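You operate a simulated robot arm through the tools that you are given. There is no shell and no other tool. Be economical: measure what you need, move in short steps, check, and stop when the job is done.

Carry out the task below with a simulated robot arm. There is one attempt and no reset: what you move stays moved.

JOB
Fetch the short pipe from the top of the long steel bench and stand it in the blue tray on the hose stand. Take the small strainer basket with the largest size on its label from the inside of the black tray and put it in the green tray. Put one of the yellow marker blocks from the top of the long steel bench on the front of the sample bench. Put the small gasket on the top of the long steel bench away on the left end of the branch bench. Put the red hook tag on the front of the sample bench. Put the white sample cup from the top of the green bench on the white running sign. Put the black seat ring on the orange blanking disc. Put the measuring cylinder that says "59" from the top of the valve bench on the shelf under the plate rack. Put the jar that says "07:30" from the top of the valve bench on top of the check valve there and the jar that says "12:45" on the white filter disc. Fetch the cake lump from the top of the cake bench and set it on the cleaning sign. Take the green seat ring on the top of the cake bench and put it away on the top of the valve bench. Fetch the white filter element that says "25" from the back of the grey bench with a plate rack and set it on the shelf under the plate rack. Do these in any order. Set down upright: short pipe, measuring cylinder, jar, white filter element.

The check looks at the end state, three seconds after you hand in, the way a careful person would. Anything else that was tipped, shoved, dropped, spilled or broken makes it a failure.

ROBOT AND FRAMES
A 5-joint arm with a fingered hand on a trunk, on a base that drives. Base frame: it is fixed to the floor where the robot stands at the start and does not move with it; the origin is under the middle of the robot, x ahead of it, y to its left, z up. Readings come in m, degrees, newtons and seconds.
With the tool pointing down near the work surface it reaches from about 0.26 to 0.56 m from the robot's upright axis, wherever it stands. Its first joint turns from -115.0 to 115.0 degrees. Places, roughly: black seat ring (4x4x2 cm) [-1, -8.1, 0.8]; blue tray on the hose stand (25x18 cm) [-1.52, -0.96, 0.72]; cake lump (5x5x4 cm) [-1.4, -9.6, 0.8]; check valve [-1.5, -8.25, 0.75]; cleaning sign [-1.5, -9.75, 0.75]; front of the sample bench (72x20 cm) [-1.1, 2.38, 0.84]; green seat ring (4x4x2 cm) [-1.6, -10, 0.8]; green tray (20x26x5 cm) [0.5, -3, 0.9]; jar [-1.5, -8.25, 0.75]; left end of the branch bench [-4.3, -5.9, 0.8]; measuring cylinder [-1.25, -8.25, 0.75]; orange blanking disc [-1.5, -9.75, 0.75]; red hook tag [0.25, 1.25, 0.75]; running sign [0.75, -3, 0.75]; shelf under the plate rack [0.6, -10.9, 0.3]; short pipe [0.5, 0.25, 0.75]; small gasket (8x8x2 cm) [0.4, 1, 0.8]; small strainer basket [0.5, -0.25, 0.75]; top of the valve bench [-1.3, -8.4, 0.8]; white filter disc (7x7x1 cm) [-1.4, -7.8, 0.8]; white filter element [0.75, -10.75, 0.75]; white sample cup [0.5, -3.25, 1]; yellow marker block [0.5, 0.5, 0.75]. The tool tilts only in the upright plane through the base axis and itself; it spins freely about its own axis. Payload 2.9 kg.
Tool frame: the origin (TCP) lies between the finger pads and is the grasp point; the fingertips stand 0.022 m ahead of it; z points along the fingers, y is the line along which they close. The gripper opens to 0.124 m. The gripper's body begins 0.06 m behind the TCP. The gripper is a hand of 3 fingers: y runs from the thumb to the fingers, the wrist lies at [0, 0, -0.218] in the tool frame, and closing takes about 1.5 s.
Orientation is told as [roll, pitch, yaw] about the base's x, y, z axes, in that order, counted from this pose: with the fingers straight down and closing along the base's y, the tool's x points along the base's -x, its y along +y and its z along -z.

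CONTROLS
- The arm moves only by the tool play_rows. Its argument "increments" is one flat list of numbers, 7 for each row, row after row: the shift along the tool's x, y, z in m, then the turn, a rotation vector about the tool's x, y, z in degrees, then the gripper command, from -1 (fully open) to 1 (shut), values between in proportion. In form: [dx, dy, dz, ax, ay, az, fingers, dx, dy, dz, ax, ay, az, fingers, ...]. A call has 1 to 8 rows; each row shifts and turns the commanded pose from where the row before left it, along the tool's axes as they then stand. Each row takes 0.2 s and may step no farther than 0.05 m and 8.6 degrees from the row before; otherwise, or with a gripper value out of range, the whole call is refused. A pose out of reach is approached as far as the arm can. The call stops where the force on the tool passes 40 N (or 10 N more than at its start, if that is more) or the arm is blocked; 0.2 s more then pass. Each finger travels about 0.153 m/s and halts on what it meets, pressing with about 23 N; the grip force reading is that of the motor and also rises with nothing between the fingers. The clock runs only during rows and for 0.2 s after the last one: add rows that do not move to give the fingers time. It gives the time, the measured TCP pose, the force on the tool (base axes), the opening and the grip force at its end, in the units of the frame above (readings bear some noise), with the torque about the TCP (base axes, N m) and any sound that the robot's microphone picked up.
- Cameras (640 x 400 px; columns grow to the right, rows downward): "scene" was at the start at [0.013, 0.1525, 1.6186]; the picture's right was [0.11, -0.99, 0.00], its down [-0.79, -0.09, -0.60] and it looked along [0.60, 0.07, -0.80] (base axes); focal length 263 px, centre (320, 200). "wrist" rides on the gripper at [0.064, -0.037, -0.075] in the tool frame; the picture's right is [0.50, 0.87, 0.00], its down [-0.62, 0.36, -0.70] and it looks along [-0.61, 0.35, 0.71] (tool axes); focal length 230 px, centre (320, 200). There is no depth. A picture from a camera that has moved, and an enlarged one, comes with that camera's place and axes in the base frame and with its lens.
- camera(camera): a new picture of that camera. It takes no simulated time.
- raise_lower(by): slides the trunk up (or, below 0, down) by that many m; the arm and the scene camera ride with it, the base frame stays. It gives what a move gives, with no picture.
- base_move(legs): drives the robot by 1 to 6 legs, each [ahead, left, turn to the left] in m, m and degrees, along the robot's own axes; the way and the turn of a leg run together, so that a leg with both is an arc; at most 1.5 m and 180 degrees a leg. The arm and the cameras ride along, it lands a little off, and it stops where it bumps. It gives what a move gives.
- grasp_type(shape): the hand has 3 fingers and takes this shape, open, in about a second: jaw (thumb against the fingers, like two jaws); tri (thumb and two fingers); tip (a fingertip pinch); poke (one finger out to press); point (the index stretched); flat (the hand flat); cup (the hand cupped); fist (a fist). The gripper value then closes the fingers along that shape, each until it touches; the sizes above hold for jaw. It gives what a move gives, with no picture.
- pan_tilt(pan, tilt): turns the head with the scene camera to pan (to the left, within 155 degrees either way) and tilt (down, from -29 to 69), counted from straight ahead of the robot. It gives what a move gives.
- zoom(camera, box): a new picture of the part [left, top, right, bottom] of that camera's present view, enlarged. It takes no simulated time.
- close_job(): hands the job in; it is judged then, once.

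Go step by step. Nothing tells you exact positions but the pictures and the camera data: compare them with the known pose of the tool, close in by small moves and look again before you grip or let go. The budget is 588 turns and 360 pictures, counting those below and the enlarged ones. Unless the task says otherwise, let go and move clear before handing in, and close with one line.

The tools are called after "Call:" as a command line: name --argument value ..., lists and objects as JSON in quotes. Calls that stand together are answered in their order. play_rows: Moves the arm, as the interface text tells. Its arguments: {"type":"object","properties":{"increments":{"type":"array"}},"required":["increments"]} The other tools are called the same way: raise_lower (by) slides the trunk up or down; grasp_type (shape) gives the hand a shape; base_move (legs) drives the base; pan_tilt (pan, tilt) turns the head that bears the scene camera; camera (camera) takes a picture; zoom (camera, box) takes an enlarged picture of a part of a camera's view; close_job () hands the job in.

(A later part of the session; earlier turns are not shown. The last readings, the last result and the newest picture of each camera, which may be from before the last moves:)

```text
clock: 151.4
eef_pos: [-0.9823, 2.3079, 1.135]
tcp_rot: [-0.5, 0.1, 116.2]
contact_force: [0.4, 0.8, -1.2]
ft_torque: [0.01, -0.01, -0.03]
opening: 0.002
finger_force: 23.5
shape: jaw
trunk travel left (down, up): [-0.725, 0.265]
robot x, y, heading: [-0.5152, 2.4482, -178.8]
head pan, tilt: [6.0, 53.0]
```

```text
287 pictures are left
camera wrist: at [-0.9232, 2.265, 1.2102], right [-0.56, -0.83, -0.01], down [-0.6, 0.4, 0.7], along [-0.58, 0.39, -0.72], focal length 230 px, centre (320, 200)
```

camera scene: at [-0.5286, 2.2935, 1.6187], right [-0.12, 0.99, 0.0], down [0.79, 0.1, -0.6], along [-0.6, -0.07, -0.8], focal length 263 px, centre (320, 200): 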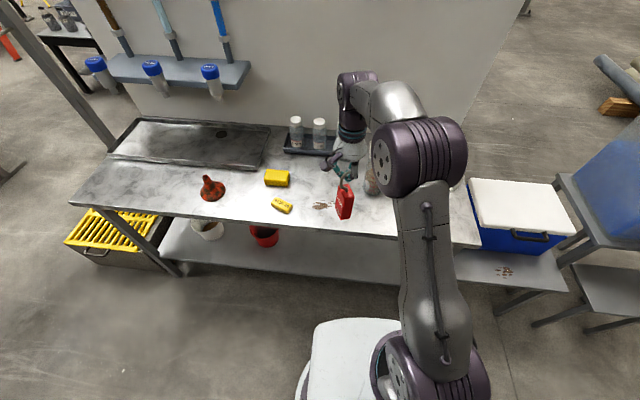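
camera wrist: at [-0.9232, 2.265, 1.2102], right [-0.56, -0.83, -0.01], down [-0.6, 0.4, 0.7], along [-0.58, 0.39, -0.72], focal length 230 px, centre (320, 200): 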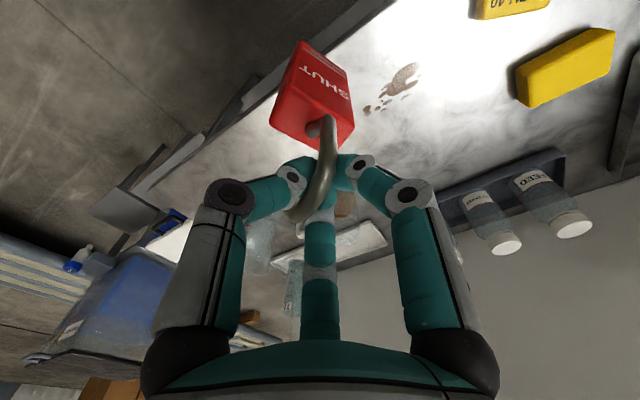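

Call:
base_move --legs '[[0.08, -0.02, -1.2]]'

Call:
play_rows --increments '[0, 0, 0.04, 0, 0, 0, 1, 0, 0, 0.03, 0, 0, 0, 1, 0, 0, 0, 0, 0, 0, 1]'

Call:
zoom --camera "scene" --box '[240, 120, 440, 270]'

Call:
camera --camera "wrist"

```text
clock: 152.4
eef_pos: [-1.0673, 2.3355, 1.1347]
tcp_rot: [-0.5, 0.0, 114.9]
contact_force: [-0.8, -1.0, -0.3]
ft_torque: [-0.01, 0.03, 0.0]
opening: 0.0023
finger_force: 22.9
shape: jaw
trunk travel left (down, up): [-0.725, 0.265]
robot x, y, heading: [-0.6003, 2.4671, 179.6]
head pan, tilt: [6.0, 53.0]
```

```text
clock: 153.2
eef_pos: [-1.066, 2.3366, 1.0654]
tcp_rot: [-0.5, 0.0, 114.9]
contact_force: [-0.4, 0.1, -0.3]
ft_torque: [-0.02, 0.01, 0.0]
opening: 0.0021
finger_force: 23.0
shape: jaw
trunk travel left (down, up): [-0.725, 0.265]
robot x, y, heading: [-0.5992, 2.4646, 180.3]
head pan, tilt: [6.0, 53.0]
```

```text
2.67 times, centred on (340, 195) of scene
camera zoom: at [-0.612, 2.3127, 1.6187], right [-0.1, 0.99, 0.0], down [0.79, 0.08, -0.6], along [-0.6, -0.06, -0.8], focal length 701 px, centre (267, 213)
```

zoom: 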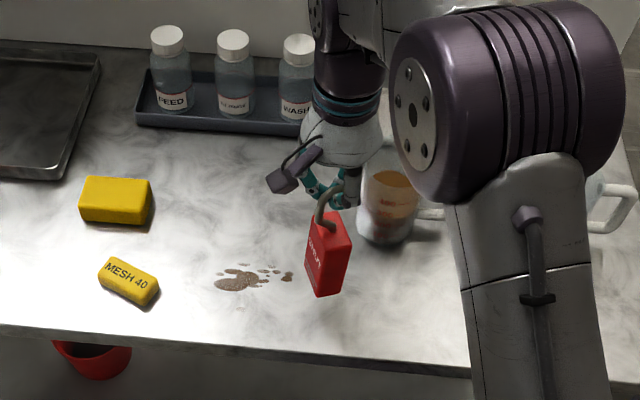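

```text
285 pictures are left
camera wrist: at [-1.0066, 2.2934, 1.1402], right [-0.58, -0.82, -0.01], down [-0.59, 0.41, 0.7], along [-0.57, 0.41, -0.72], focal length 230 px, centre (320, 200)
```

wrist: 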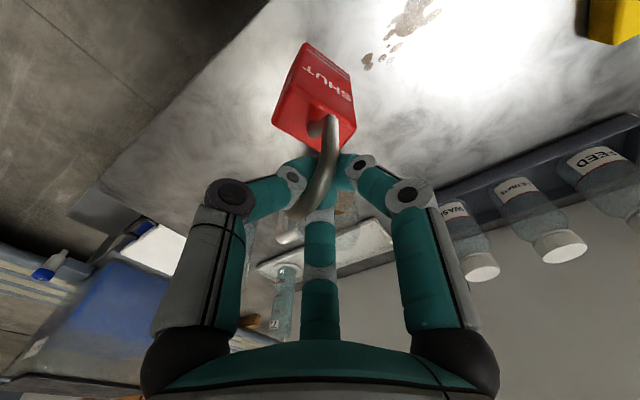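

Call:
play_rows --increments '[0.013, -0.016, 0.02, 0, 0, 0, 1, 0, 0, 0.02, 0, 0, 0, 1, 0, 0, 0.005, 0, 0, 0, 1, 0, 0, 0.004, 0, 0, 0, 1, 0, 0, 0.003, 0, 0, 0, 1, 0, 0, 0, 0, 0, 0, 1]'

Call:
zoom --camera "scene" --box '[300, 160, 400, 260]'

```text
clock: 154.6
eef_pos: [-1.0445, 2.3306, 1.0124]
tcp_rot: [-0.5, 0.0, 114.9]
contact_force: [0.6, -0.2, -1.3]
ft_torque: [0.01, 0.02, 0.02]
opening: 0.0019
finger_force: 23.2
shape: jaw
trunk travel left (down, up): [-0.725, 0.265]
robot x, y, heading: [-0.5986, 2.4663, 179.7]
head pan, tilt: [6.0, 53.0]
```

```text
4.00 times, centred on (350, 210) of scene
camera zoom: at [-0.6126, 2.3128, 1.6187], right [-0.1, 0.99, 0.0], down [0.79, 0.08, -0.6], along [-0.6, -0.06, -0.8], focal length 1052 px, centre (200, 160)
```

zoom: 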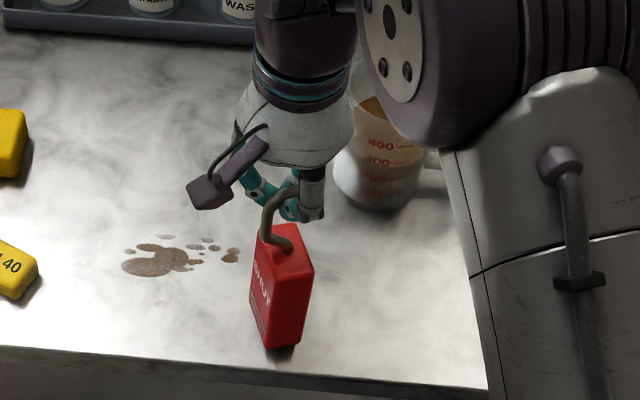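

Almost down. I continue in small steps until contact.

Call:
play_rows --increments '[0, 0, 0.003, 0, 0, 0, 1, 0, 0, 0.003, 0, 0, 0, 1, 0, 0, 0.003, 0, 0, 0, 1, 0, 0, 0, 0, 0, 0, 1]'

Call:
zoom --camera "scene" --box '[300, 160, 400, 260]'

```text
clock: 155.6
eef_pos: [-1.0448, 2.3311, 1.0047]
tcp_rot: [-0.6, 0.0, 114.9]
contact_force: [-0.5, 0.3, 0.3]
ft_torque: [-0.01, -0.02, 0.03]
opening: 0.0019
finger_force: 22.8
shape: jaw
trunk travel left (down, up): [-0.725, 0.265]
robot x, y, heading: [-0.5971, 2.4644, 179.9]
head pan, tilt: [6.0, 53.0]
```

```text
4.00 times, centred on (350, 210) of scene
camera zoom: at [-0.6125, 2.3129, 1.6187], right [-0.1, 0.99, 0.0], down [0.79, 0.08, -0.6], along [-0.6, -0.06, -0.8], focal length 1052 px, centre (200, 160)
```

zoom: 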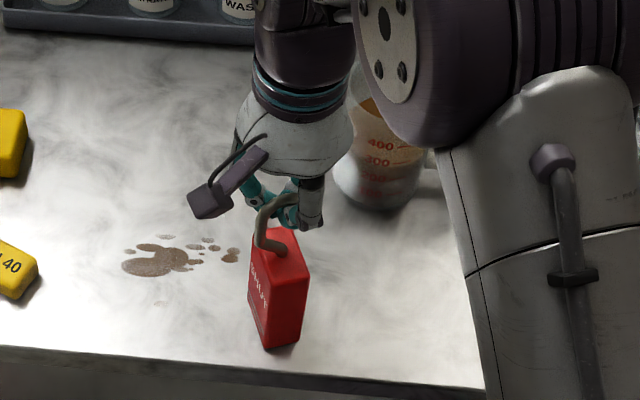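

Call:
play_rows --increments '[0, 0, 0.002, 0, 0, 0, 1, 0, 0, 0.002, 0, 0, 0, 1, 0, 0, 0, 0, 0, 0, 0.8, 0, 0, 0, 0, 0, 0, 0.6, 0, 0, 0, 0, 0, 0, 0.4, 0, 0, 0, 0, 0, 0, 0.1, 0, 0, 0, 0, 0, 0, 0.1]'

Call:
zoom --camera "scene" --box '[300, 160, 400, 260]'

Call:
camera --camera "wrist"

```text
clock: 157.2
eef_pos: [-1.0454, 2.331, 1.0005]
tcp_rot: [-0.4, 0.1, 114.9]
contact_force: [0.2, -0.2, -0.1]
ft_torque: [-0.02, -0.01, 0.02]
opening: 0.0553
finger_force: 0.0
shape: jaw
trunk travel left (down, up): [-0.725, 0.265]
robot x, y, heading: [-0.5962, 2.4644, 179.8]
head pan, tilt: [6.0, 53.0]
```

```text
4.00 times, centred on (350, 210) of scene
camera zoom: at [-0.6126, 2.3128, 1.6187], right [-0.1, 0.99, 0.0], down [0.79, 0.08, -0.6], along [-0.6, -0.06, -0.8], focal length 1052 px, centre (200, 160)
```

zoom: 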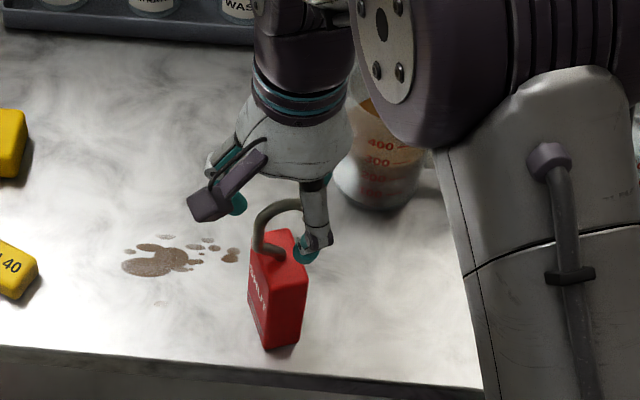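

```text
281 pictures are left
camera wrist: at [-0.9867, 2.2881, 1.0753], right [-0.57, -0.82, -0.01], down [-0.59, 0.41, 0.7], along [-0.57, 0.41, -0.72], focal length 230 px, centre (320, 200)
```

wrist: 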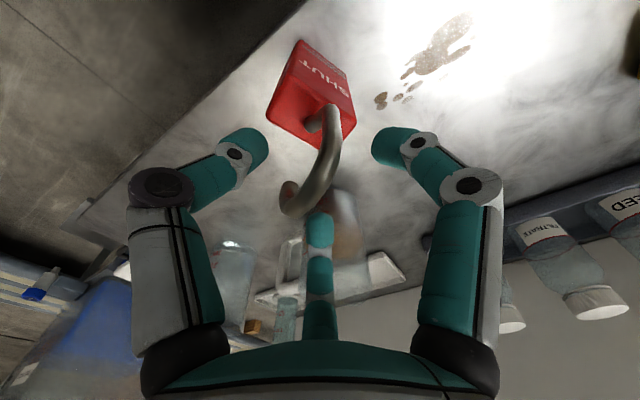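

Call:
play_rows --increments '[0, 0, 0, 0, 0, 0, -0.4, 0, 0, 0, 0, 0, 0, -0.4, 0, 0, -0.02, 0, 0, 0, -0.4, 0, 0, -0.03, 0, 0, 0, -0.4, 0, 0, -0.05, 0, 0, 0, -0.4, 0, 0, -0.05, 0, 0, 0, -0.4]'

Call:
zoom --camera "scene" --box '[240, 120, 440, 270]'

```text
clock: 158.6
eef_pos: [-1.0458, 2.333, 1.1508]
tcp_rot: [-0.4, 0.0, 114.9]
contact_force: [-1.4, -0.4, -0.8]
ft_torque: [0.02, -0.04, -0.01]
opening: 0.0869
finger_force: 0.0
shape: jaw
trunk travel left (down, up): [-0.725, 0.265]
robot x, y, heading: [-0.6014, 2.4643, 180.0]
head pan, tilt: [6.0, 53.0]
```

```text
2.67 times, centred on (340, 195) of scene
camera zoom: at [-0.6121, 2.3131, 1.6187], right [-0.1, 0.99, 0.0], down [0.79, 0.08, -0.6], along [-0.6, -0.06, -0.8], focal length 701 px, centre (267, 213)
```

zoom: 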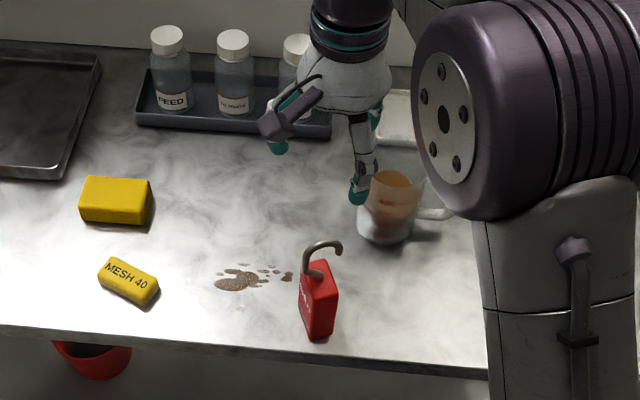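

Tag stands well. Next the strainers: drive back to the long bench's right part (black tray).

Call:
base_move --legs '[[-0.12, 0, 0], [0, 0, -180], [0, -1.45, 0], [0, -1.45, 0]]'

Call:
camera --camera "scene"

```text
clock: 180.6
eef_pos: [0.0077, -0.24, 1.1508]
tcp_rot: [-0.5, 0.0, -64.0]
contact_force: [0.9, 0.3, -0.6]
ft_torque: [-0.01, -0.05, 0.02]
opening: 0.0864
finger_force: 0.0
shape: jaw
trunk travel left (down, up): [-0.725, 0.265]
robot x, y, heading: [-0.4384, -0.3813, 0.8]
head pan, tilt: [6.0, 53.0]
```

```text
279 pictures are left
camera scene: at [-0.4265, -0.2308, 1.6187], right [0.12, -0.99, 0.0], down [-0.79, -0.1, -0.6], along [0.6, 0.07, -0.8], focal length 263 px, centre (320, 200)
```

scene: 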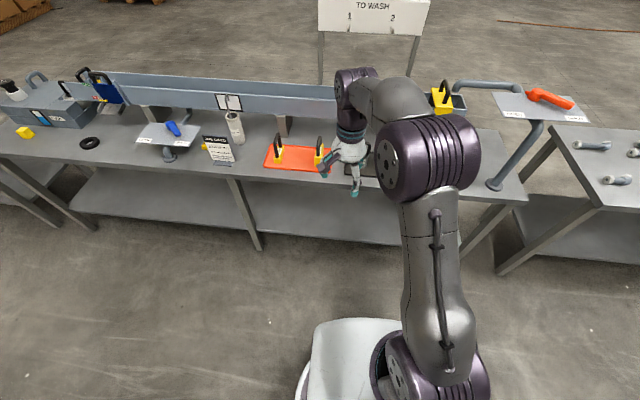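

Call:
base_move --legs '[[0.3, -0.08, -0.8]]'

Call:
camera --camera "scene"

Call:
camera --camera "wrist"

```text
clock: 182.7
eef_pos: [0.3087, -0.3249, 1.1525]
tcp_rot: [-0.5, 0.1, -65.0]
contact_force: [-0.1, -0.3, 0.4]
ft_torque: [0.0, -0.01, -0.01]
opening: 0.0865
finger_force: 0.1
shape: jaw
trunk travel left (down, up): [-0.725, 0.265]
robot x, y, heading: [-0.1388, -0.4579, -0.2]
head pan, tilt: [6.0, 53.0]
```

```text
278 pictures are left
camera scene: at [-0.1266, -0.3085, 1.6187], right [0.1, -0.99, 0.0], down [-0.79, -0.08, -0.6], along [0.6, 0.06, -0.8], focal length 263 px, centre (320, 200)
```

scene: 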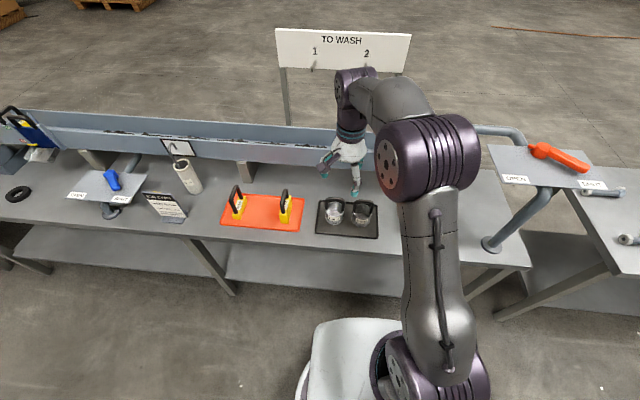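

```text
277 pictures are left
camera wrist: at [0.2475, -0.2829, 1.2263], right [0.57, 0.82, -0.01], down [0.59, -0.41, 0.7], along [0.57, -0.4, -0.72], focal length 230 px, centre (320, 200)
```

wrist: 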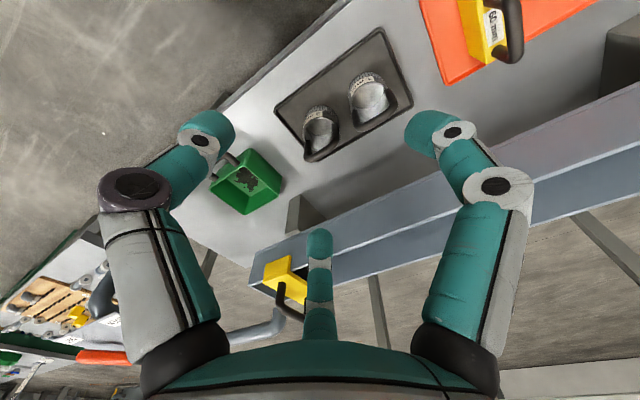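

Call:
zoom --camera "scene" --box '[305, 180, 395, 245]'

Call:
zoom --camera "wrist" --box '[260, 20, 420, 170]'

```text
6.15 times, centred on (350, 212) of scene
camera zoom: at [-0.1266, -0.3085, 1.6187], right [0.1, -0.99, 0.0], down [-0.79, -0.08, -0.6], along [0.6, 0.06, -0.8], focal length 1618 px, centre (135, 123)
```

zoom: 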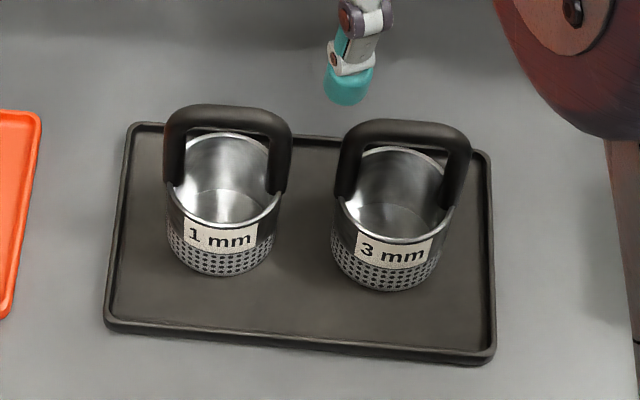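

```text
2.67 times, centred on (340, 95) of wrist
camera zoom: at [0.2475, -0.2829, 1.2263], right [0.57, 0.82, -0.01], down [0.59, -0.41, 0.7], along [0.57, -0.4, -0.72], focal length 614 px, centre (267, 480)
```

zoom: 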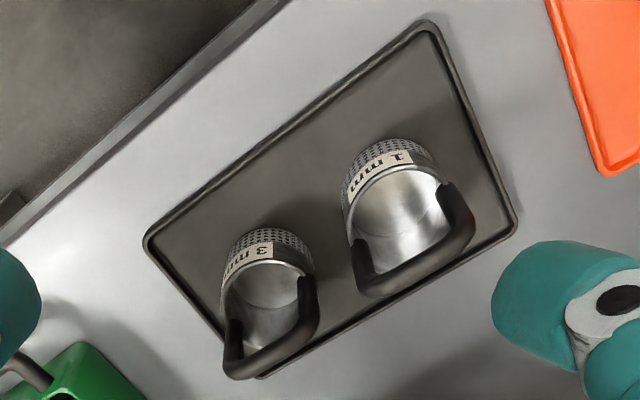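

The right basket is the 3 mm one (largest). Its handle bar runs along y at about (0.436,-0.403,0.88). I drive closer and turn the hand to close along x.

Call:
base_move --legs '[[0.1, 0, 0]]'

Call:
play_rows --increments '[0, 0, 0, 0, 0, 8.4, -0.3, 0, 0, 0, 0, 0, 8.3, -0.3, 0, 0, 0, 0, 0, 8.3, -0.3, 0, 0, 0.03, 0, 0, 0, -0.3, -0.035, 0.012, 0.02, 0, 0, 0, -0.3, -0.035, 0.012, 0.03, 0, 0, 0, -0.3, 0, 0, 0.03, 0, 0, 0, -0.3, 0, 0, 0, 0, 0, 0, -0.3]'

Call:
camera --camera "wrist"

Call:
zoom --camera "scene" --box '[290, 150, 420, 250]'

```text
clock: 183.8
eef_pos: [0.4069, -0.3259, 1.1515]
tcp_rot: [-0.5, 0.0, -65.0]
contact_force: [0.1, -0.1, 0.2]
ft_torque: [0.02, 0.03, 0.0]
opening: 0.0866
finger_force: 0.0
shape: jaw
trunk travel left (down, up): [-0.725, 0.265]
robot x, y, heading: [-0.0394, -0.4586, 0.0]
head pan, tilt: [6.0, 53.0]
```

```text
clock: 185.6
eef_pos: [0.4308, -0.3951, 1.043]
tcp_rot: [-0.4, -0.1, -90.0]
contact_force: [0.7, 0.7, 0.8]
ft_torque: [0.02, 0.03, 0.03]
opening: 0.0809
finger_force: 0.2
shape: jaw
trunk travel left (down, up): [-0.725, 0.265]
robot x, y, heading: [-0.0415, -0.4572, -0.1]
head pan, tilt: [6.0, 53.0]
```

```text
274 pictures are left
camera wrist: at [0.3943, -0.3314, 1.1181], right [0.87, 0.5, -0.01], down [0.36, -0.62, 0.7], along [0.35, -0.61, -0.71], focal length 230 px, centre (320, 200)
```

wrist: 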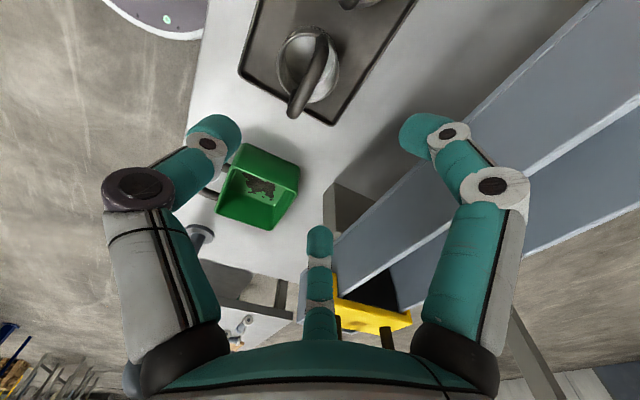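

```text
4.00 times, centred on (355, 200) of scene
camera zoom: at [-0.0283, -0.3089, 1.6188], right [0.1, -0.99, 0.0], down [-0.79, -0.08, -0.6], along [0.6, 0.06, -0.8], focal length 1052 px, centre (180, 200)
```

zoom: 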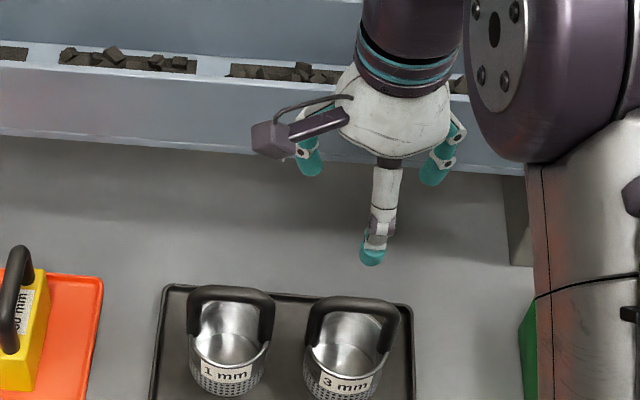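

Call:
play_rows --increments '[-0.007, -0.006, 0.03, 0, 0, 0, -0.3, 0, 0, 0.04, 0, 0, 0, -0.1, 0, 0, 0.03, 0, 0, 0, -0.1, 0, 0, 0, 0, 0, 0, -0.1]'

Call:
camera --camera "wrist"

Call:
zoom --camera "scene" --box '[290, 150, 420, 250]'

```text
clock: 186.6
eef_pos: [0.4255, -0.4036, 0.9429]
tcp_rot: [-0.3, -0.1, -90.0]
contact_force: [0.0, 0.0, 0.7]
ft_torque: [0.01, 0.03, -0.01]
opening: 0.0686
finger_force: 0.1
shape: jaw
trunk travel left (down, up): [-0.725, 0.265]
robot x, y, heading: [-0.0397, -0.4652, -0.1]
head pan, tilt: [6.0, 53.0]
```

```text
272 pictures are left
camera wrist: at [0.3876, -0.3379, 1.018], right [0.87, 0.5, -0.01], down [0.36, -0.62, 0.7], along [0.35, -0.61, -0.71], focal length 230 px, centre (320, 200)
```

wrist: 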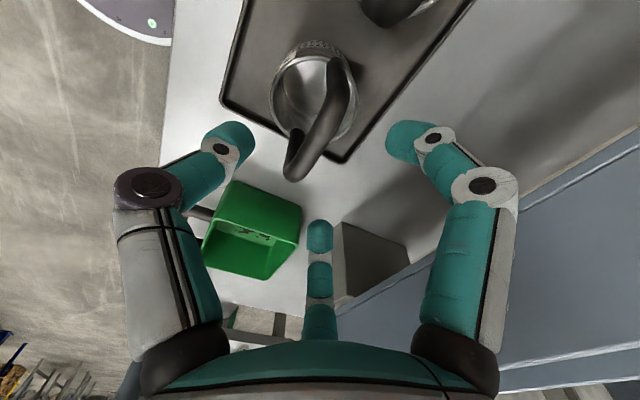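

```text
4.00 times, centred on (355, 200) of scene
camera zoom: at [-0.0283, -0.3085, 1.6187], right [0.1, -0.99, 0.0], down [-0.79, -0.08, -0.6], along [0.6, 0.06, -0.8], focal length 1052 px, centre (180, 200)
```

zoom: 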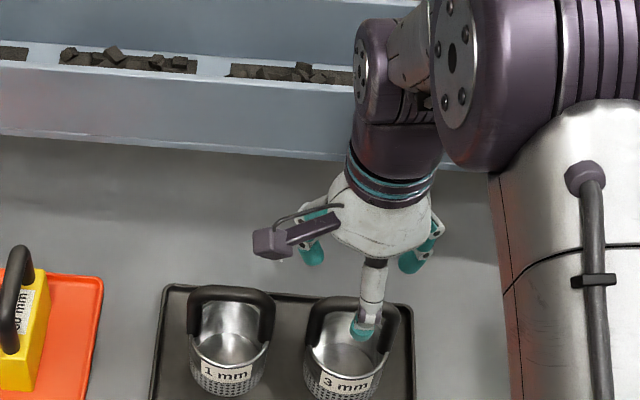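

Call:
play_rows --increments '[0, 0, 0.03, 0, 0, 0, -0.1, 0, 0, 0.033, 0, 0, 0, -0.1, 0, 0, 0, 0, 0, 0, 0.4, 0, 0, 0, 0, 0, 0, 0.8, 0, 0, 0, 0, 0, 0, 1, 0, 0, 0, 0, 0, 0, 1]'

Call:
camera --camera "wrist"

Call:
zoom --camera "scene" --box '[290, 150, 420, 250]'

```text
clock: 188.0
eef_pos: [0.4235, -0.4011, 0.8802]
tcp_rot: [-0.4, -0.1, -90.1]
contact_force: [-0.4, -0.2, -0.3]
ft_torque: [0.0, -0.03, -0.02]
opening: 0.0001
finger_force: 23.3
shape: jaw
trunk travel left (down, up): [-0.725, 0.265]
robot x, y, heading: [-0.0439, -0.4615, -0.1]
head pan, tilt: [6.0, 53.0]
```

```text
270 pictures are left
camera wrist: at [0.3867, -0.3377, 0.9547], right [0.87, 0.5, -0.01], down [0.36, -0.62, 0.7], along [0.35, -0.61, -0.71], focal length 230 px, centre (320, 200)
```

wrist: 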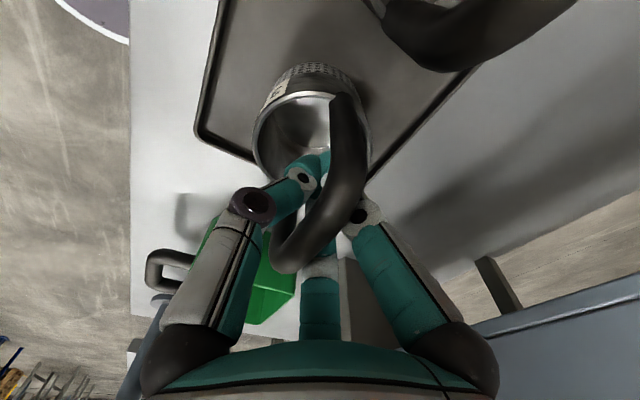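

```text
4.00 times, centred on (355, 200) of scene
camera zoom: at [-0.0278, -0.3084, 1.6187], right [0.1, -0.99, 0.0], down [-0.79, -0.08, -0.6], along [0.6, 0.06, -0.8], focal length 1052 px, centre (180, 200)
```

zoom: 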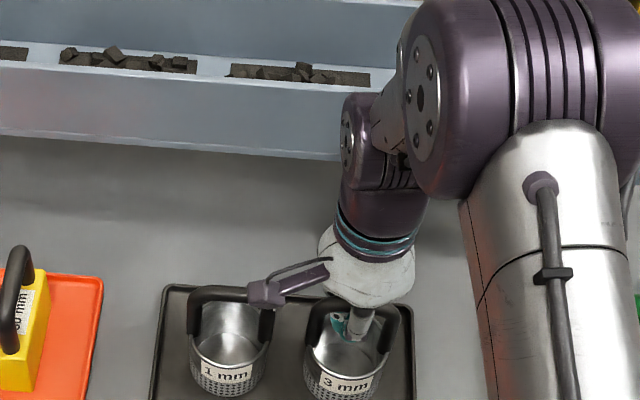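

The fingers closed under the bar, trapping it. I lift gently and check.

Call:
play_rows --increments '[0, 0, -0.01, 0, 0, 0, 1, 0, 0, -0.015, 0, 0, 0, 1, 0, 0, -0.015, 0, 0, 0, 1, 0, 0, 0, 0, 0, 0, 1]'

Call:
camera --camera "wrist"

Call:
zoom --camera "scene" --box '[290, 150, 420, 250]'

```text
clock: 189.0
eef_pos: [0.4241, -0.4002, 0.9192]
tcp_rot: [-0.5, 0.0, -90.0]
contact_force: [0.7, -0.5, -1.6]
ft_torque: [0.01, -0.05, 0.01]
opening: 0.0001
finger_force: 23.1
shape: jaw
trunk travel left (down, up): [-0.725, 0.265]
robot x, y, heading: [-0.0411, -0.4562, 0.1]
head pan, tilt: [6.0, 53.0]
```

```text
268 pictures are left
camera wrist: at [0.3873, -0.3377, 0.9946], right [0.87, 0.5, -0.01], down [0.36, -0.62, 0.7], along [0.34, -0.61, -0.71], focal length 230 px, centre (320, 200)
```

wrist: 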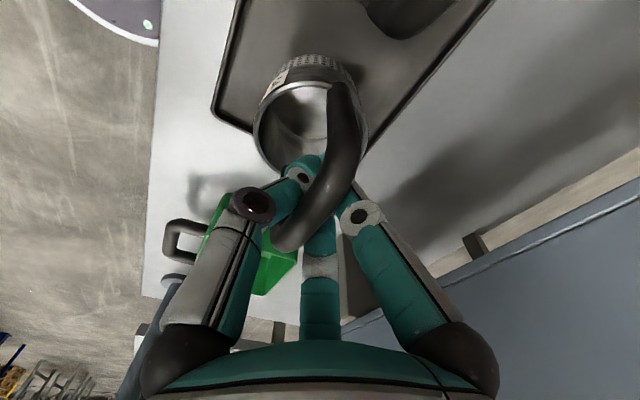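

```text
4.00 times, centred on (355, 200) of scene
camera zoom: at [-0.0275, -0.3083, 1.6187], right [0.1, -0.99, 0.0], down [-0.79, -0.08, -0.6], along [0.6, 0.06, -0.8], focal length 1052 px, centre (180, 200)
```

zoom: 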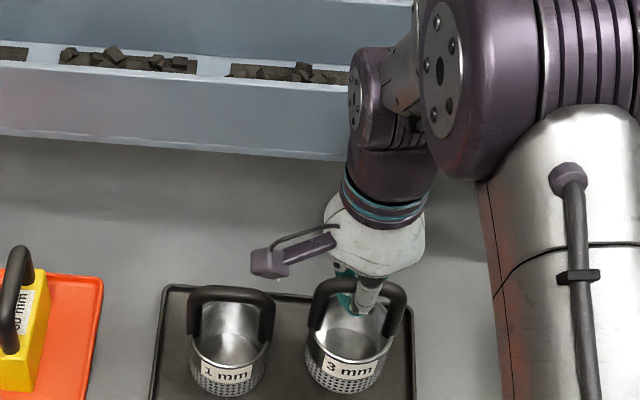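

It hangs on the hand. I raise it and drive to the green bench.

Call:
play_rows --increments '[0, 0, -0.03, 0, 0, 0, 1, 0, 0, -0.04, 0, 0, 0, 1, 0, 0, -0.04, 0, 0, 0, 1, 0, 0, -0.04, 0, 0, 0, 1, 0, 0, -0.04, 0, 0, 0, 1, 0, 0, 0, 0, 0, 0, 1]'

Call:
base_move --legs '[[-0.4, 0, 0], [0, -1.2, 0], [0, -1.2, 0]]'

Call:
camera --camera "wrist"

Call:
camera --camera "scene"

```text
clock: 190.4
eef_pos: [0.4259, -0.4018, 1.1093]
tcp_rot: [-0.4, -0.1, -89.9]
contact_force: [-0.1, -0.4, -1.9]
ft_torque: [0.01, -0.03, 0.02]
opening: 0.0
finger_force: 22.4
shape: jaw
trunk travel left (down, up): [-0.725, 0.265]
robot x, y, heading: [-0.0399, -0.4626, 0.1]
head pan, tilt: [6.0, 53.0]
```

```text
clock: 204.3
eef_pos: [0.0166, -2.7977, 1.1082]
tcp_rot: [-0.4, -0.1, -90.2]
contact_force: [-0.5, -0.5, -2.2]
ft_torque: [0.02, 0.0, -0.02]
opening: 0.0
finger_force: 22.7
shape: jaw
trunk travel left (down, up): [-0.725, 0.265]
robot x, y, heading: [-0.4498, -2.8529, -0.2]
head pan, tilt: [6.0, 53.0]
```

```text
266 pictures are left
camera wrist: at [-0.0207, -2.7345, 1.1838], right [0.87, 0.5, -0.01], down [0.36, -0.62, 0.7], along [0.34, -0.61, -0.71], focal length 230 px, centre (320, 200)
```

wrist: 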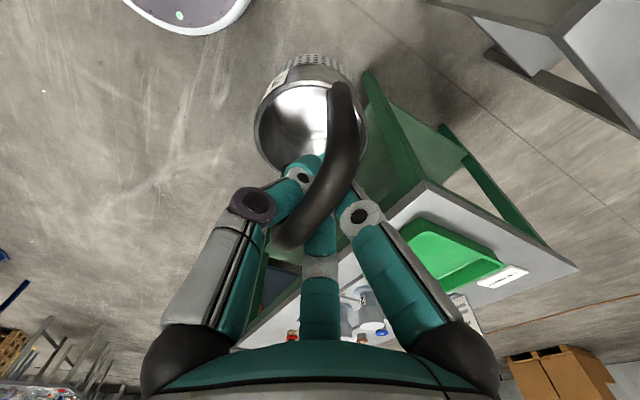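

```text
265 pictures are left
camera scene: at [-0.4357, -2.7036, 1.6187], right [0.1, -0.99, 0.0], down [-0.79, -0.08, -0.6], along [0.6, 0.06, -0.8], focal length 263 px, centre (320, 200)
```

scene: 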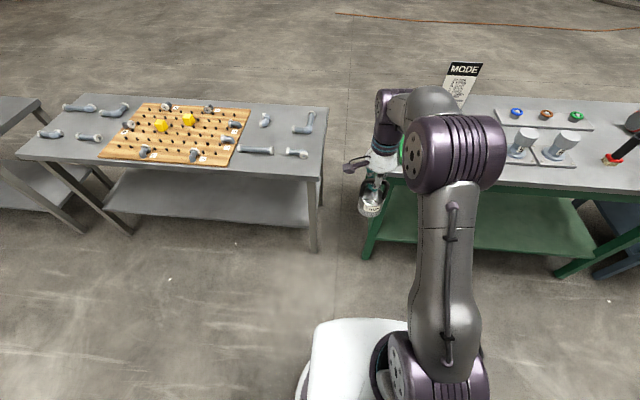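

Call:
base_move --legs '[[0, -0.32, 0.2]]'

Call:
camera --camera "scene"

```text
clock: 206.4
eef_pos: [0.0173, -3.1122, 1.1097]
tcp_rot: [-0.4, 0.0, -89.7]
contact_force: [-0.6, -0.2, -2.0]
ft_torque: [0.01, 0.02, -0.02]
opening: 0.0001
finger_force: 23.2
shape: jaw
trunk travel left (down, up): [-0.725, 0.265]
robot x, y, heading: [-0.4476, -3.1708, 0.4]
head pan, tilt: [6.0, 53.0]
```

```text
264 pictures are left
camera scene: at [-0.4364, -3.0199, 1.6187], right [0.11, -0.99, 0.0], down [-0.79, -0.09, -0.6], along [0.6, 0.07, -0.8], focal length 263 px, centre (320, 200)
```

scene: 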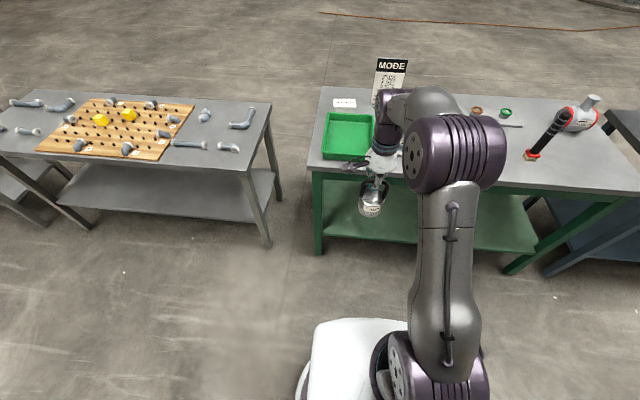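

Green tray about (0.49,-3.03), the white sign behind it at (0.757,-3.0). I drive up to the bench.

Call:
base_move --legs '[[0.4, 0, -0.4]]'

Call:
camera --camera "scene"

Call:
camera --camera "wrist"

```text
clock: 208.9
eef_pos: [0.4142, -3.1102, 1.1089]
tcp_rot: [-0.4, -0.2, -89.8]
contact_force: [-0.6, -0.6, -1.5]
ft_torque: [-0.01, -0.03, -0.01]
opening: 0.0
finger_force: 23.2
shape: jaw
trunk travel left (down, up): [-0.725, 0.265]
robot x, y, heading: [-0.051, -3.1715, 0.2]
head pan, tilt: [6.0, 53.0]
```

```text
263 pictures are left
camera scene: at [-0.038, -3.0177, 1.6187], right [0.11, -0.99, 0.0], down [-0.79, -0.09, -0.6], along [0.6, 0.06, -0.8], focal length 263 px, centre (320, 200)
```

scene: 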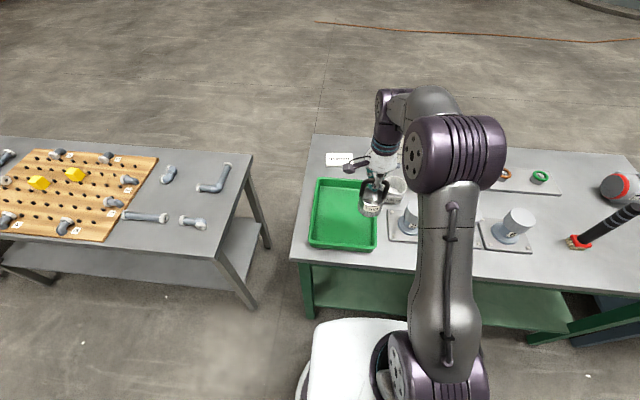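

```text
262 pictures are left
camera wrist: at [0.3771, -3.0464, 1.1837], right [0.86, 0.5, -0.01], down [0.36, -0.61, 0.7], along [0.35, -0.61, -0.71], focal length 230 px, centre (320, 200)
```

wrist: 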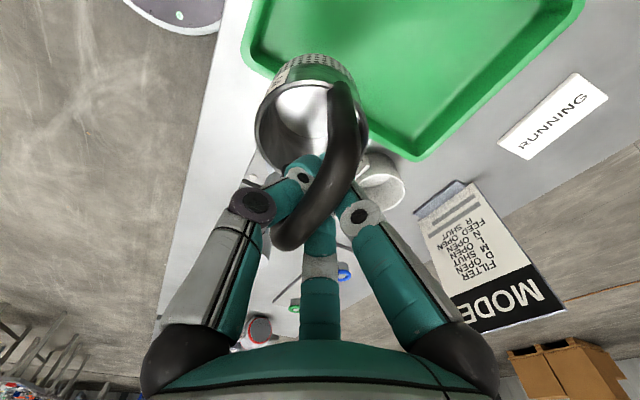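

Call:
play_rows --increments '[0.03, 0.013, 0, 0, 0, 0, 1, 0.03, 0.013, 0, 0, 0, 0, 1, 0, 0, 0.04, 0, 0, 0, 1, 0, 0, 0.04, 0, 0, 0, 1, 0, 0, 0.03, 0, 0, 0, 1, 0, 0, 0, 0, 0, 0, 1]'

Call:
zoom --camera "scene" --box '[290, 120, 450, 270]'

Call:
camera --camera "wrist"

```text
clock: 210.3
eef_pos: [0.4362, -3.0493, 0.9975]
tcp_rot: [-0.3, 0.0, -89.8]
contact_force: [-0.5, -0.1, -1.2]
ft_torque: [-0.01, 0.0, 0.0]
opening: 0.0
finger_force: 22.5
shape: jaw
trunk travel left (down, up): [-0.725, 0.265]
robot x, y, heading: [-0.0511, -3.1688, 0.2]
head pan, tilt: [6.0, 53.0]
```

```text
2.67 times, centred on (370, 195) of scene
camera zoom: at [-0.0387, -3.0178, 1.6187], right [0.11, -0.99, 0.0], down [-0.79, -0.09, -0.6], along [0.6, 0.06, -0.8], focal length 701 px, centre (187, 213)
```

zoom: 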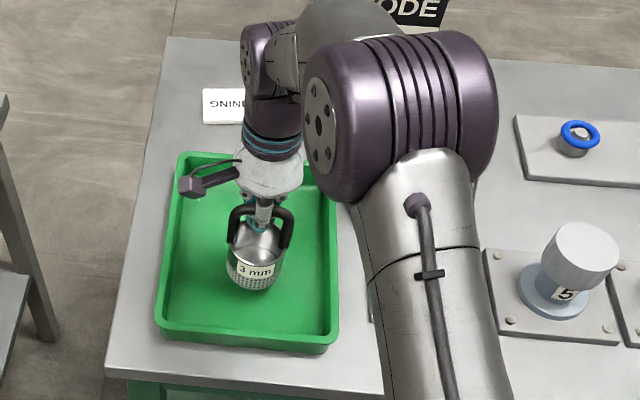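

```text
260 pictures are left
camera wrist: at [0.3992, -2.9854, 1.0723], right [0.86, 0.5, -0.01], down [0.36, -0.61, 0.7], along [0.35, -0.61, -0.71], focal length 230 px, centre (320, 200)
```

wrist: 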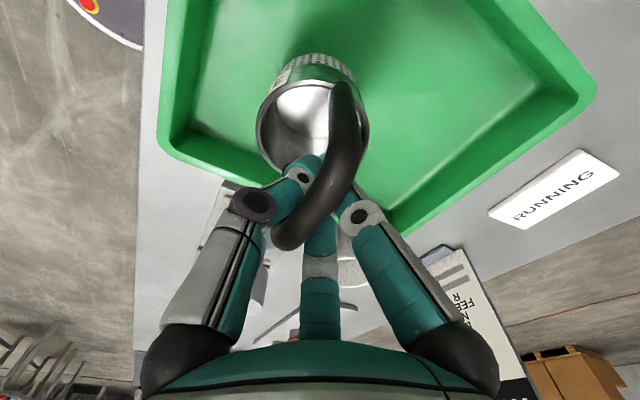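

Call:
play_rows --increments '[0, 0, 0.02, 0, 0, 0, 1, 0, 0, 0.015, 0, 0, 0, 1, 0, 0, 0.01, 0, 0, 0, 1, 0, 0, 0.005, 0, 0, 0, 1, 0, 0, 0.005, 0, 0, 0, 1, 0, 0, 0, 0, 0, 0, 1]'

Call:
zoom --camera "scene" --box '[310, 170, 410, 260]'

```text
clock: 211.7
eef_pos: [0.4382, -3.0497, 0.9424]
tcp_rot: [-0.3, -0.2, -89.8]
contact_force: [1.3, 0.4, -0.5]
ft_torque: [0.03, 0.02, -0.02]
opening: 0.0
finger_force: 23.1
shape: jaw
trunk travel left (down, up): [-0.725, 0.265]
robot x, y, heading: [-0.0506, -3.1686, 0.0]
head pan, tilt: [6.0, 53.0]
```

```text
4.44 times, centred on (360, 215) of scene
camera zoom: at [-0.0387, -3.0177, 1.6187], right [0.11, -0.99, 0.0], down [-0.79, -0.09, -0.6], along [0.6, 0.06, -0.8], focal length 1168 px, centre (142, 133)
```

zoom: 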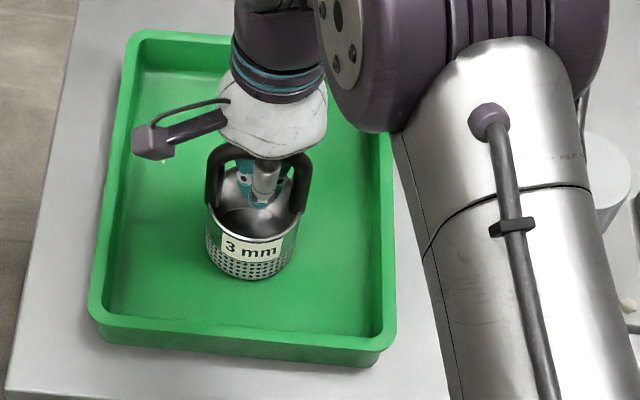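

Call:
play_rows --increments '[0, 0, 0.003, 0, 0, 0, 1, 0, 0, 0.003, 0, 0, 0, 1, 0, 0, 0, 0, 0, 0, 1]'

Call:
zoom --camera "scene" --box '[310, 170, 410, 260]'

```text
clock: 212.5
eef_pos: [0.4389, -3.0496, 0.9389]
tcp_rot: [-0.5, -0.2, -89.8]
contact_force: [-0.7, -0.4, 0.1]
ft_torque: [-0.03, 0.0, 0.01]
opening: 0.0001
finger_force: 23.0
shape: jaw
trunk travel left (down, up): [-0.725, 0.265]
robot x, y, heading: [-0.0531, -3.1691, -0.0]
head pan, tilt: [6.0, 53.0]
```

```text
4.44 times, centred on (360, 215) of scene
camera zoom: at [-0.0386, -3.0177, 1.6187], right [0.11, -0.99, 0.0], down [-0.79, -0.09, -0.6], along [0.6, 0.06, -0.8], focal length 1168 px, centre (142, 133)
```

zoom: 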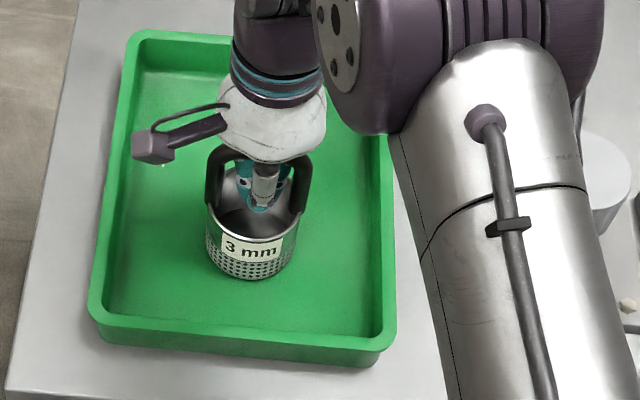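

Basket rests on the tray floor (it no longer moves). I open and rise.

Call:
play_rows --increments '[0, 0, 0, 0, 0, 0, 0.6, 0, 0, 0, 0, 0, 0, 0.3, 0, 0, 0, 0, 0, 0, 0.1, 0, 0, 0, 0, 0, 0, 0.1, 0, 0, -0.02, 0, 0, 0, 0.1, 0, 0, -0.04, 0, 0, 0, 0, 0, 0, -0.05, 0, 0, 0, -0.2, 0, 0, -0.05, 0, 0, 0, -0.3]'

Call:
camera --camera "scene"

Call:
camera --camera "wrist"

```text
clock: 214.3
eef_pos: [0.4399, -3.0495, 1.0993]
tcp_rot: [-0.4, -0.2, -89.8]
contact_force: [0.4, 0.0, -0.9]
ft_torque: [0.0, 0.0, -0.05]
opening: 0.0802
finger_force: 0.0
shape: jaw
trunk travel left (down, up): [-0.725, 0.265]
robot x, y, heading: [-0.0505, -3.1695, -0.1]
head pan, tilt: [6.0, 53.0]
```

```text
257 pictures are left
camera scene: at [-0.0394, -3.0179, 1.6187], right [0.11, -0.99, 0.0], down [-0.79, -0.09, -0.6], along [0.6, 0.07, -0.8], focal length 263 px, centre (320, 200)
```

scene: 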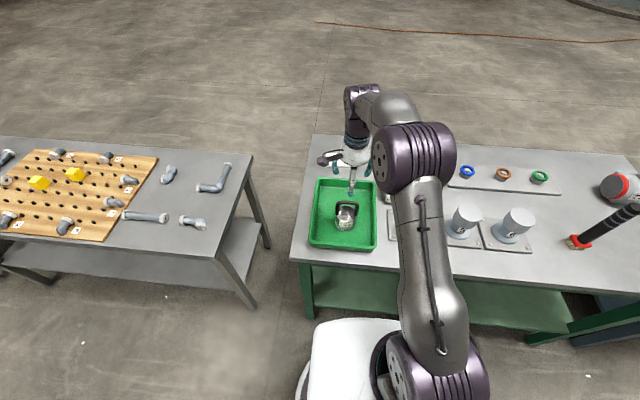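

```text
256 pictures are left
camera wrist: at [0.4019, -2.9863, 1.174], right [0.86, 0.5, -0.01], down [0.36, -0.61, 0.7], along [0.35, -0.61, -0.71], focal length 230 px, centre (320, 200)
```

wrist: 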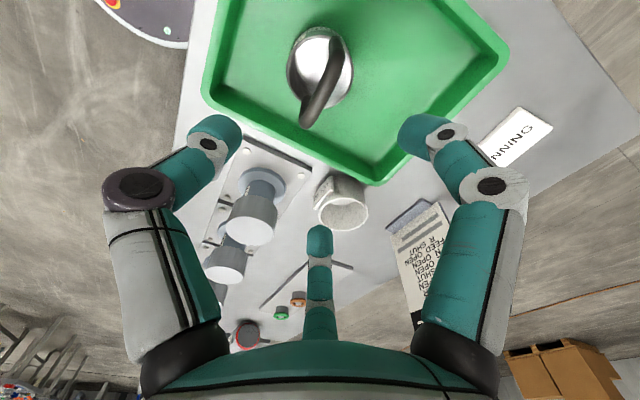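

Basket is in place. The cup is at about (0.58,-3.22) and the sign at (0.757,-3.0), beyond reach from the front, so I check how the bench row continues to plan a way behind it.

Call:
pan_tilt --pan -60 --tilt 25

Call:
camera --camera "scene"

Call:
pan_tilt --pan 6 --tilt 45

Call:
zoom --camera "scene" --box '[280, 130, 560, 305]'

```text
clock: 215.7
eef_pos: [0.4408, -3.0493, 1.0974]
tcp_rot: [-0.3, -0.1, -89.8]
contact_force: [0.8, 0.1, -0.4]
ft_torque: [0.0, 0.04, 0.01]
opening: 0.0802
finger_force: 0.1
shape: jaw
trunk travel left (down, up): [-0.725, 0.265]
robot x, y, heading: [-0.0536, -3.1707, 0.2]
head pan, tilt: [-60.0, 25.0]
```

```text
255 pictures are left
camera scene: at [-0.0659, -3.1053, 1.6601], right [-0.86, -0.5, 0.0], down [-0.21, 0.37, -0.91], along [0.46, -0.78, -0.42], focal length 263 px, centre (320, 200)
```

scene: 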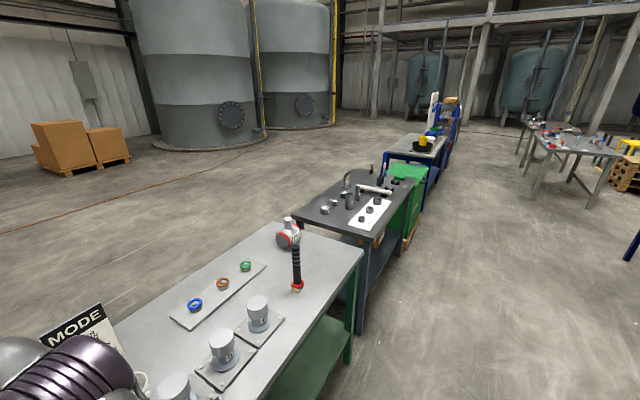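

```text
clock: 217.0
eef_pos: [0.441, -3.0485, 1.0989]
tcp_rot: [-0.4, -0.1, -89.8]
contact_force: [0.6, -0.6, 0.1]
ft_torque: [-0.04, -0.02, 0.01]
opening: 0.0802
finger_force: 0.1
shape: jaw
trunk travel left (down, up): [-0.725, 0.265]
robot x, y, heading: [-0.0511, -3.1736, 0.1]
head pan, tilt: [6.0, 45.0]
```

```text
2.29 times, centred on (420, 218) of scene
camera zoom: at [-0.0314, -3.017, 1.6296], right [0.11, -0.99, 0.0], down [-0.7, -0.08, -0.71], along [0.7, 0.08, -0.71], focal length 601 px, centre (91, 160)
```

zoom: 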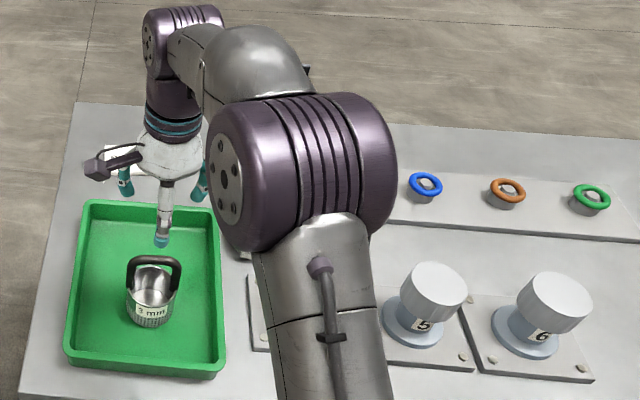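

The row is long. Before a long detour I test, in free air at z=1.1, how far out the arm reaches with the tool down.

Call:
play_rows --increments '[0, 0.05, 0, 0, 0, 0, -0.3, 0, 0.05, 0, 0, 0, 0, -0.3, 0, 0.05, 0, 0, 0, 0, -0.3, 0, 0.05, 0, 0, 0, 0, -0.3, 0, 0.05, 0, 0, 0, 0, -0.3, 0, 0, 0, 0, 0, 0, -0.3]'

Call:
camera --camera "scene"

```text
clock: 218.4
eef_pos: [0.5082, -3.0648, 1.0843]
tcp_rot: [-0.4, -0.1, -89.9]
contact_force: [-0.4, 0.0, -0.1]
ft_torque: [0.0, 0.01, -0.02]
opening: 0.0805
finger_force: 0.0
shape: jaw
out of reach, approached as far as the arm can: row 2, 3, 4, 5
trunk travel left (down, up): [-0.725, 0.265]
robot x, y, heading: [-0.0507, -3.1683, 0.0]
head pan, tilt: [6.0, 45.0]
```

```text
253 pictures are left
camera scene: at [-0.0307, -3.0169, 1.6296], right [0.11, -0.99, 0.0], down [-0.7, -0.08, -0.71], along [0.7, 0.08, -0.71], focal length 263 px, centre (320, 200)
```

scene: 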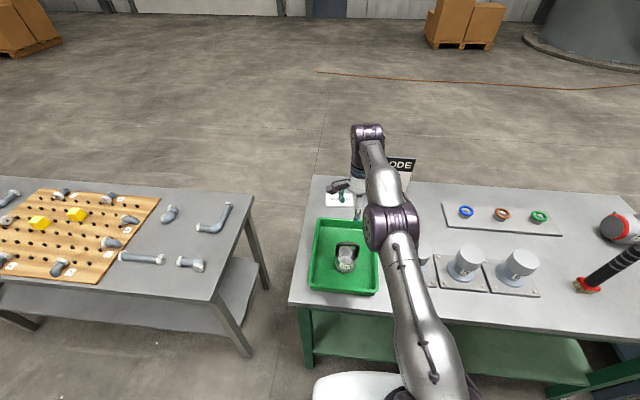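

Reach tops out near 0.57–0.58 m. I'll first look at the cup closely from above with the wrist camera.

Call:
play_rows --increments '[-0.04, -0.03, 0, 0, 0, 0, -0.3, -0.04, -0.03, 0, 0, 0, 0, -0.3, -0.04, -0.03, 0, 0, 0, 0, -0.3, 0, -0.05, 0, 0, 0, 0, -0.3, 0, -0.05, 0, 0, 0, 0, -0.3, 0, 0, 0, 0, 0, 0, -0.3]'

Call:
camera --camera "wrist"

```text
clock: 219.8
eef_pos: [0.5045, -3.0867, 1.0944]
tcp_rot: [-0.5, -0.2, -89.7]
contact_force: [-0.1, -1.6, 0.2]
ft_torque: [0.03, 0.04, 0.03]
opening: 0.0806
finger_force: 0.0
shape: jaw
out of reach, approached as far as the arm can: row 1, 2, 3, 4, 5
trunk travel left (down, up): [-0.725, 0.265]
robot x, y, heading: [-0.0511, -3.1714, 0.1]
head pan, tilt: [6.0, 45.0]
```

```text
252 pictures are left
camera wrist: at [0.4676, -3.0227, 1.1688], right [0.86, 0.5, -0.01], down [0.37, -0.61, 0.7], along [0.35, -0.61, -0.71], focal length 230 px, centre (320, 200)
```

wrist: 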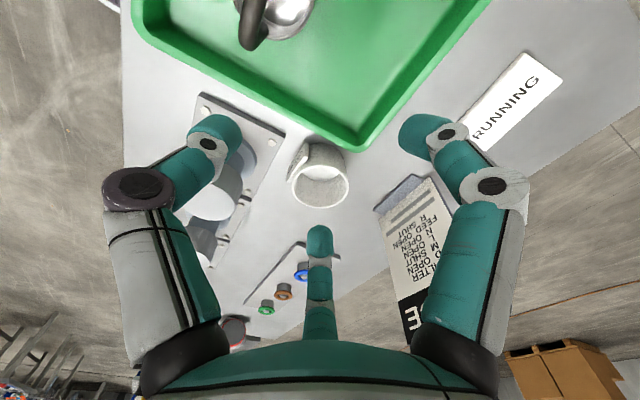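

Call:
play_rows --increments '[0, -0.02, 0, 0, 0, 0, -0.3, 0, 0, 0, 0, 0, 0, -0.3]'

Call:
zoom --camera "wrist" --box '[240, 110, 420, 230]'

```text
clock: 220.4
eef_pos: [0.5038, -3.086, 1.0969]
tcp_rot: [-0.5, -0.1, -89.8]
contact_force: [0.2, -0.3, -1.6]
ft_torque: [0.03, -0.03, 0.0]
opening: 0.0804
finger_force: 0.0
shape: jaw
out of reach, approached as far as the arm can: row 1
trunk travel left (down, up): [-0.725, 0.265]
robot x, y, heading: [-0.0507, -3.1685, 0.2]
head pan, tilt: [6.0, 45.0]
```

```text
3.33 times, centred on (330, 170) of wrist
camera zoom: at [0.4668, -3.0211, 1.1713], right [0.86, 0.5, -0.01], down [0.37, -0.61, 0.7], along [0.35, -0.61, -0.71], focal length 767 px, centre (287, 300)
```

zoom: 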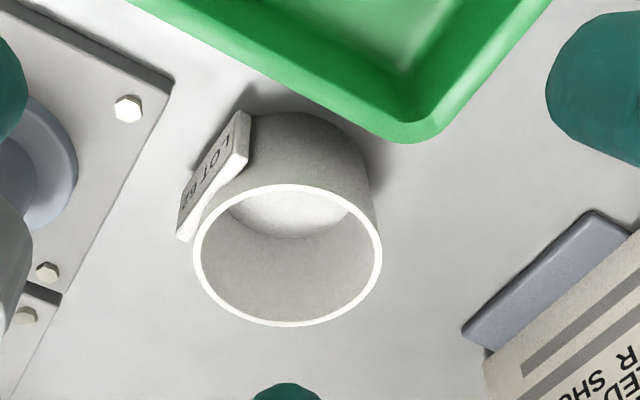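

Call:
play_rows --increments '[0, -0.04, 0, 0, 0, 0, -0.3, 0, -0.04, 0, 0, 0, 0, -0.3, 0, 0, 0, 0, 0, 0, -0.3]'

```text
clock: 221.2
eef_pos: [0.5016, -3.0821, 1.1058]
tcp_rot: [-0.6, -0.1, -89.9]
contact_force: [0.6, -1.1, -0.7]
ft_torque: [0.02, 0.0, -0.05]
opening: 0.0804
finger_force: 0.0
shape: jaw
out of reach, approached as far as the arm can: row 1, 2
trunk travel left (down, up): [-0.725, 0.265]
robot x, y, heading: [-0.0532, -3.1704, 0.1]
head pan, tilt: [6.0, 45.0]
```

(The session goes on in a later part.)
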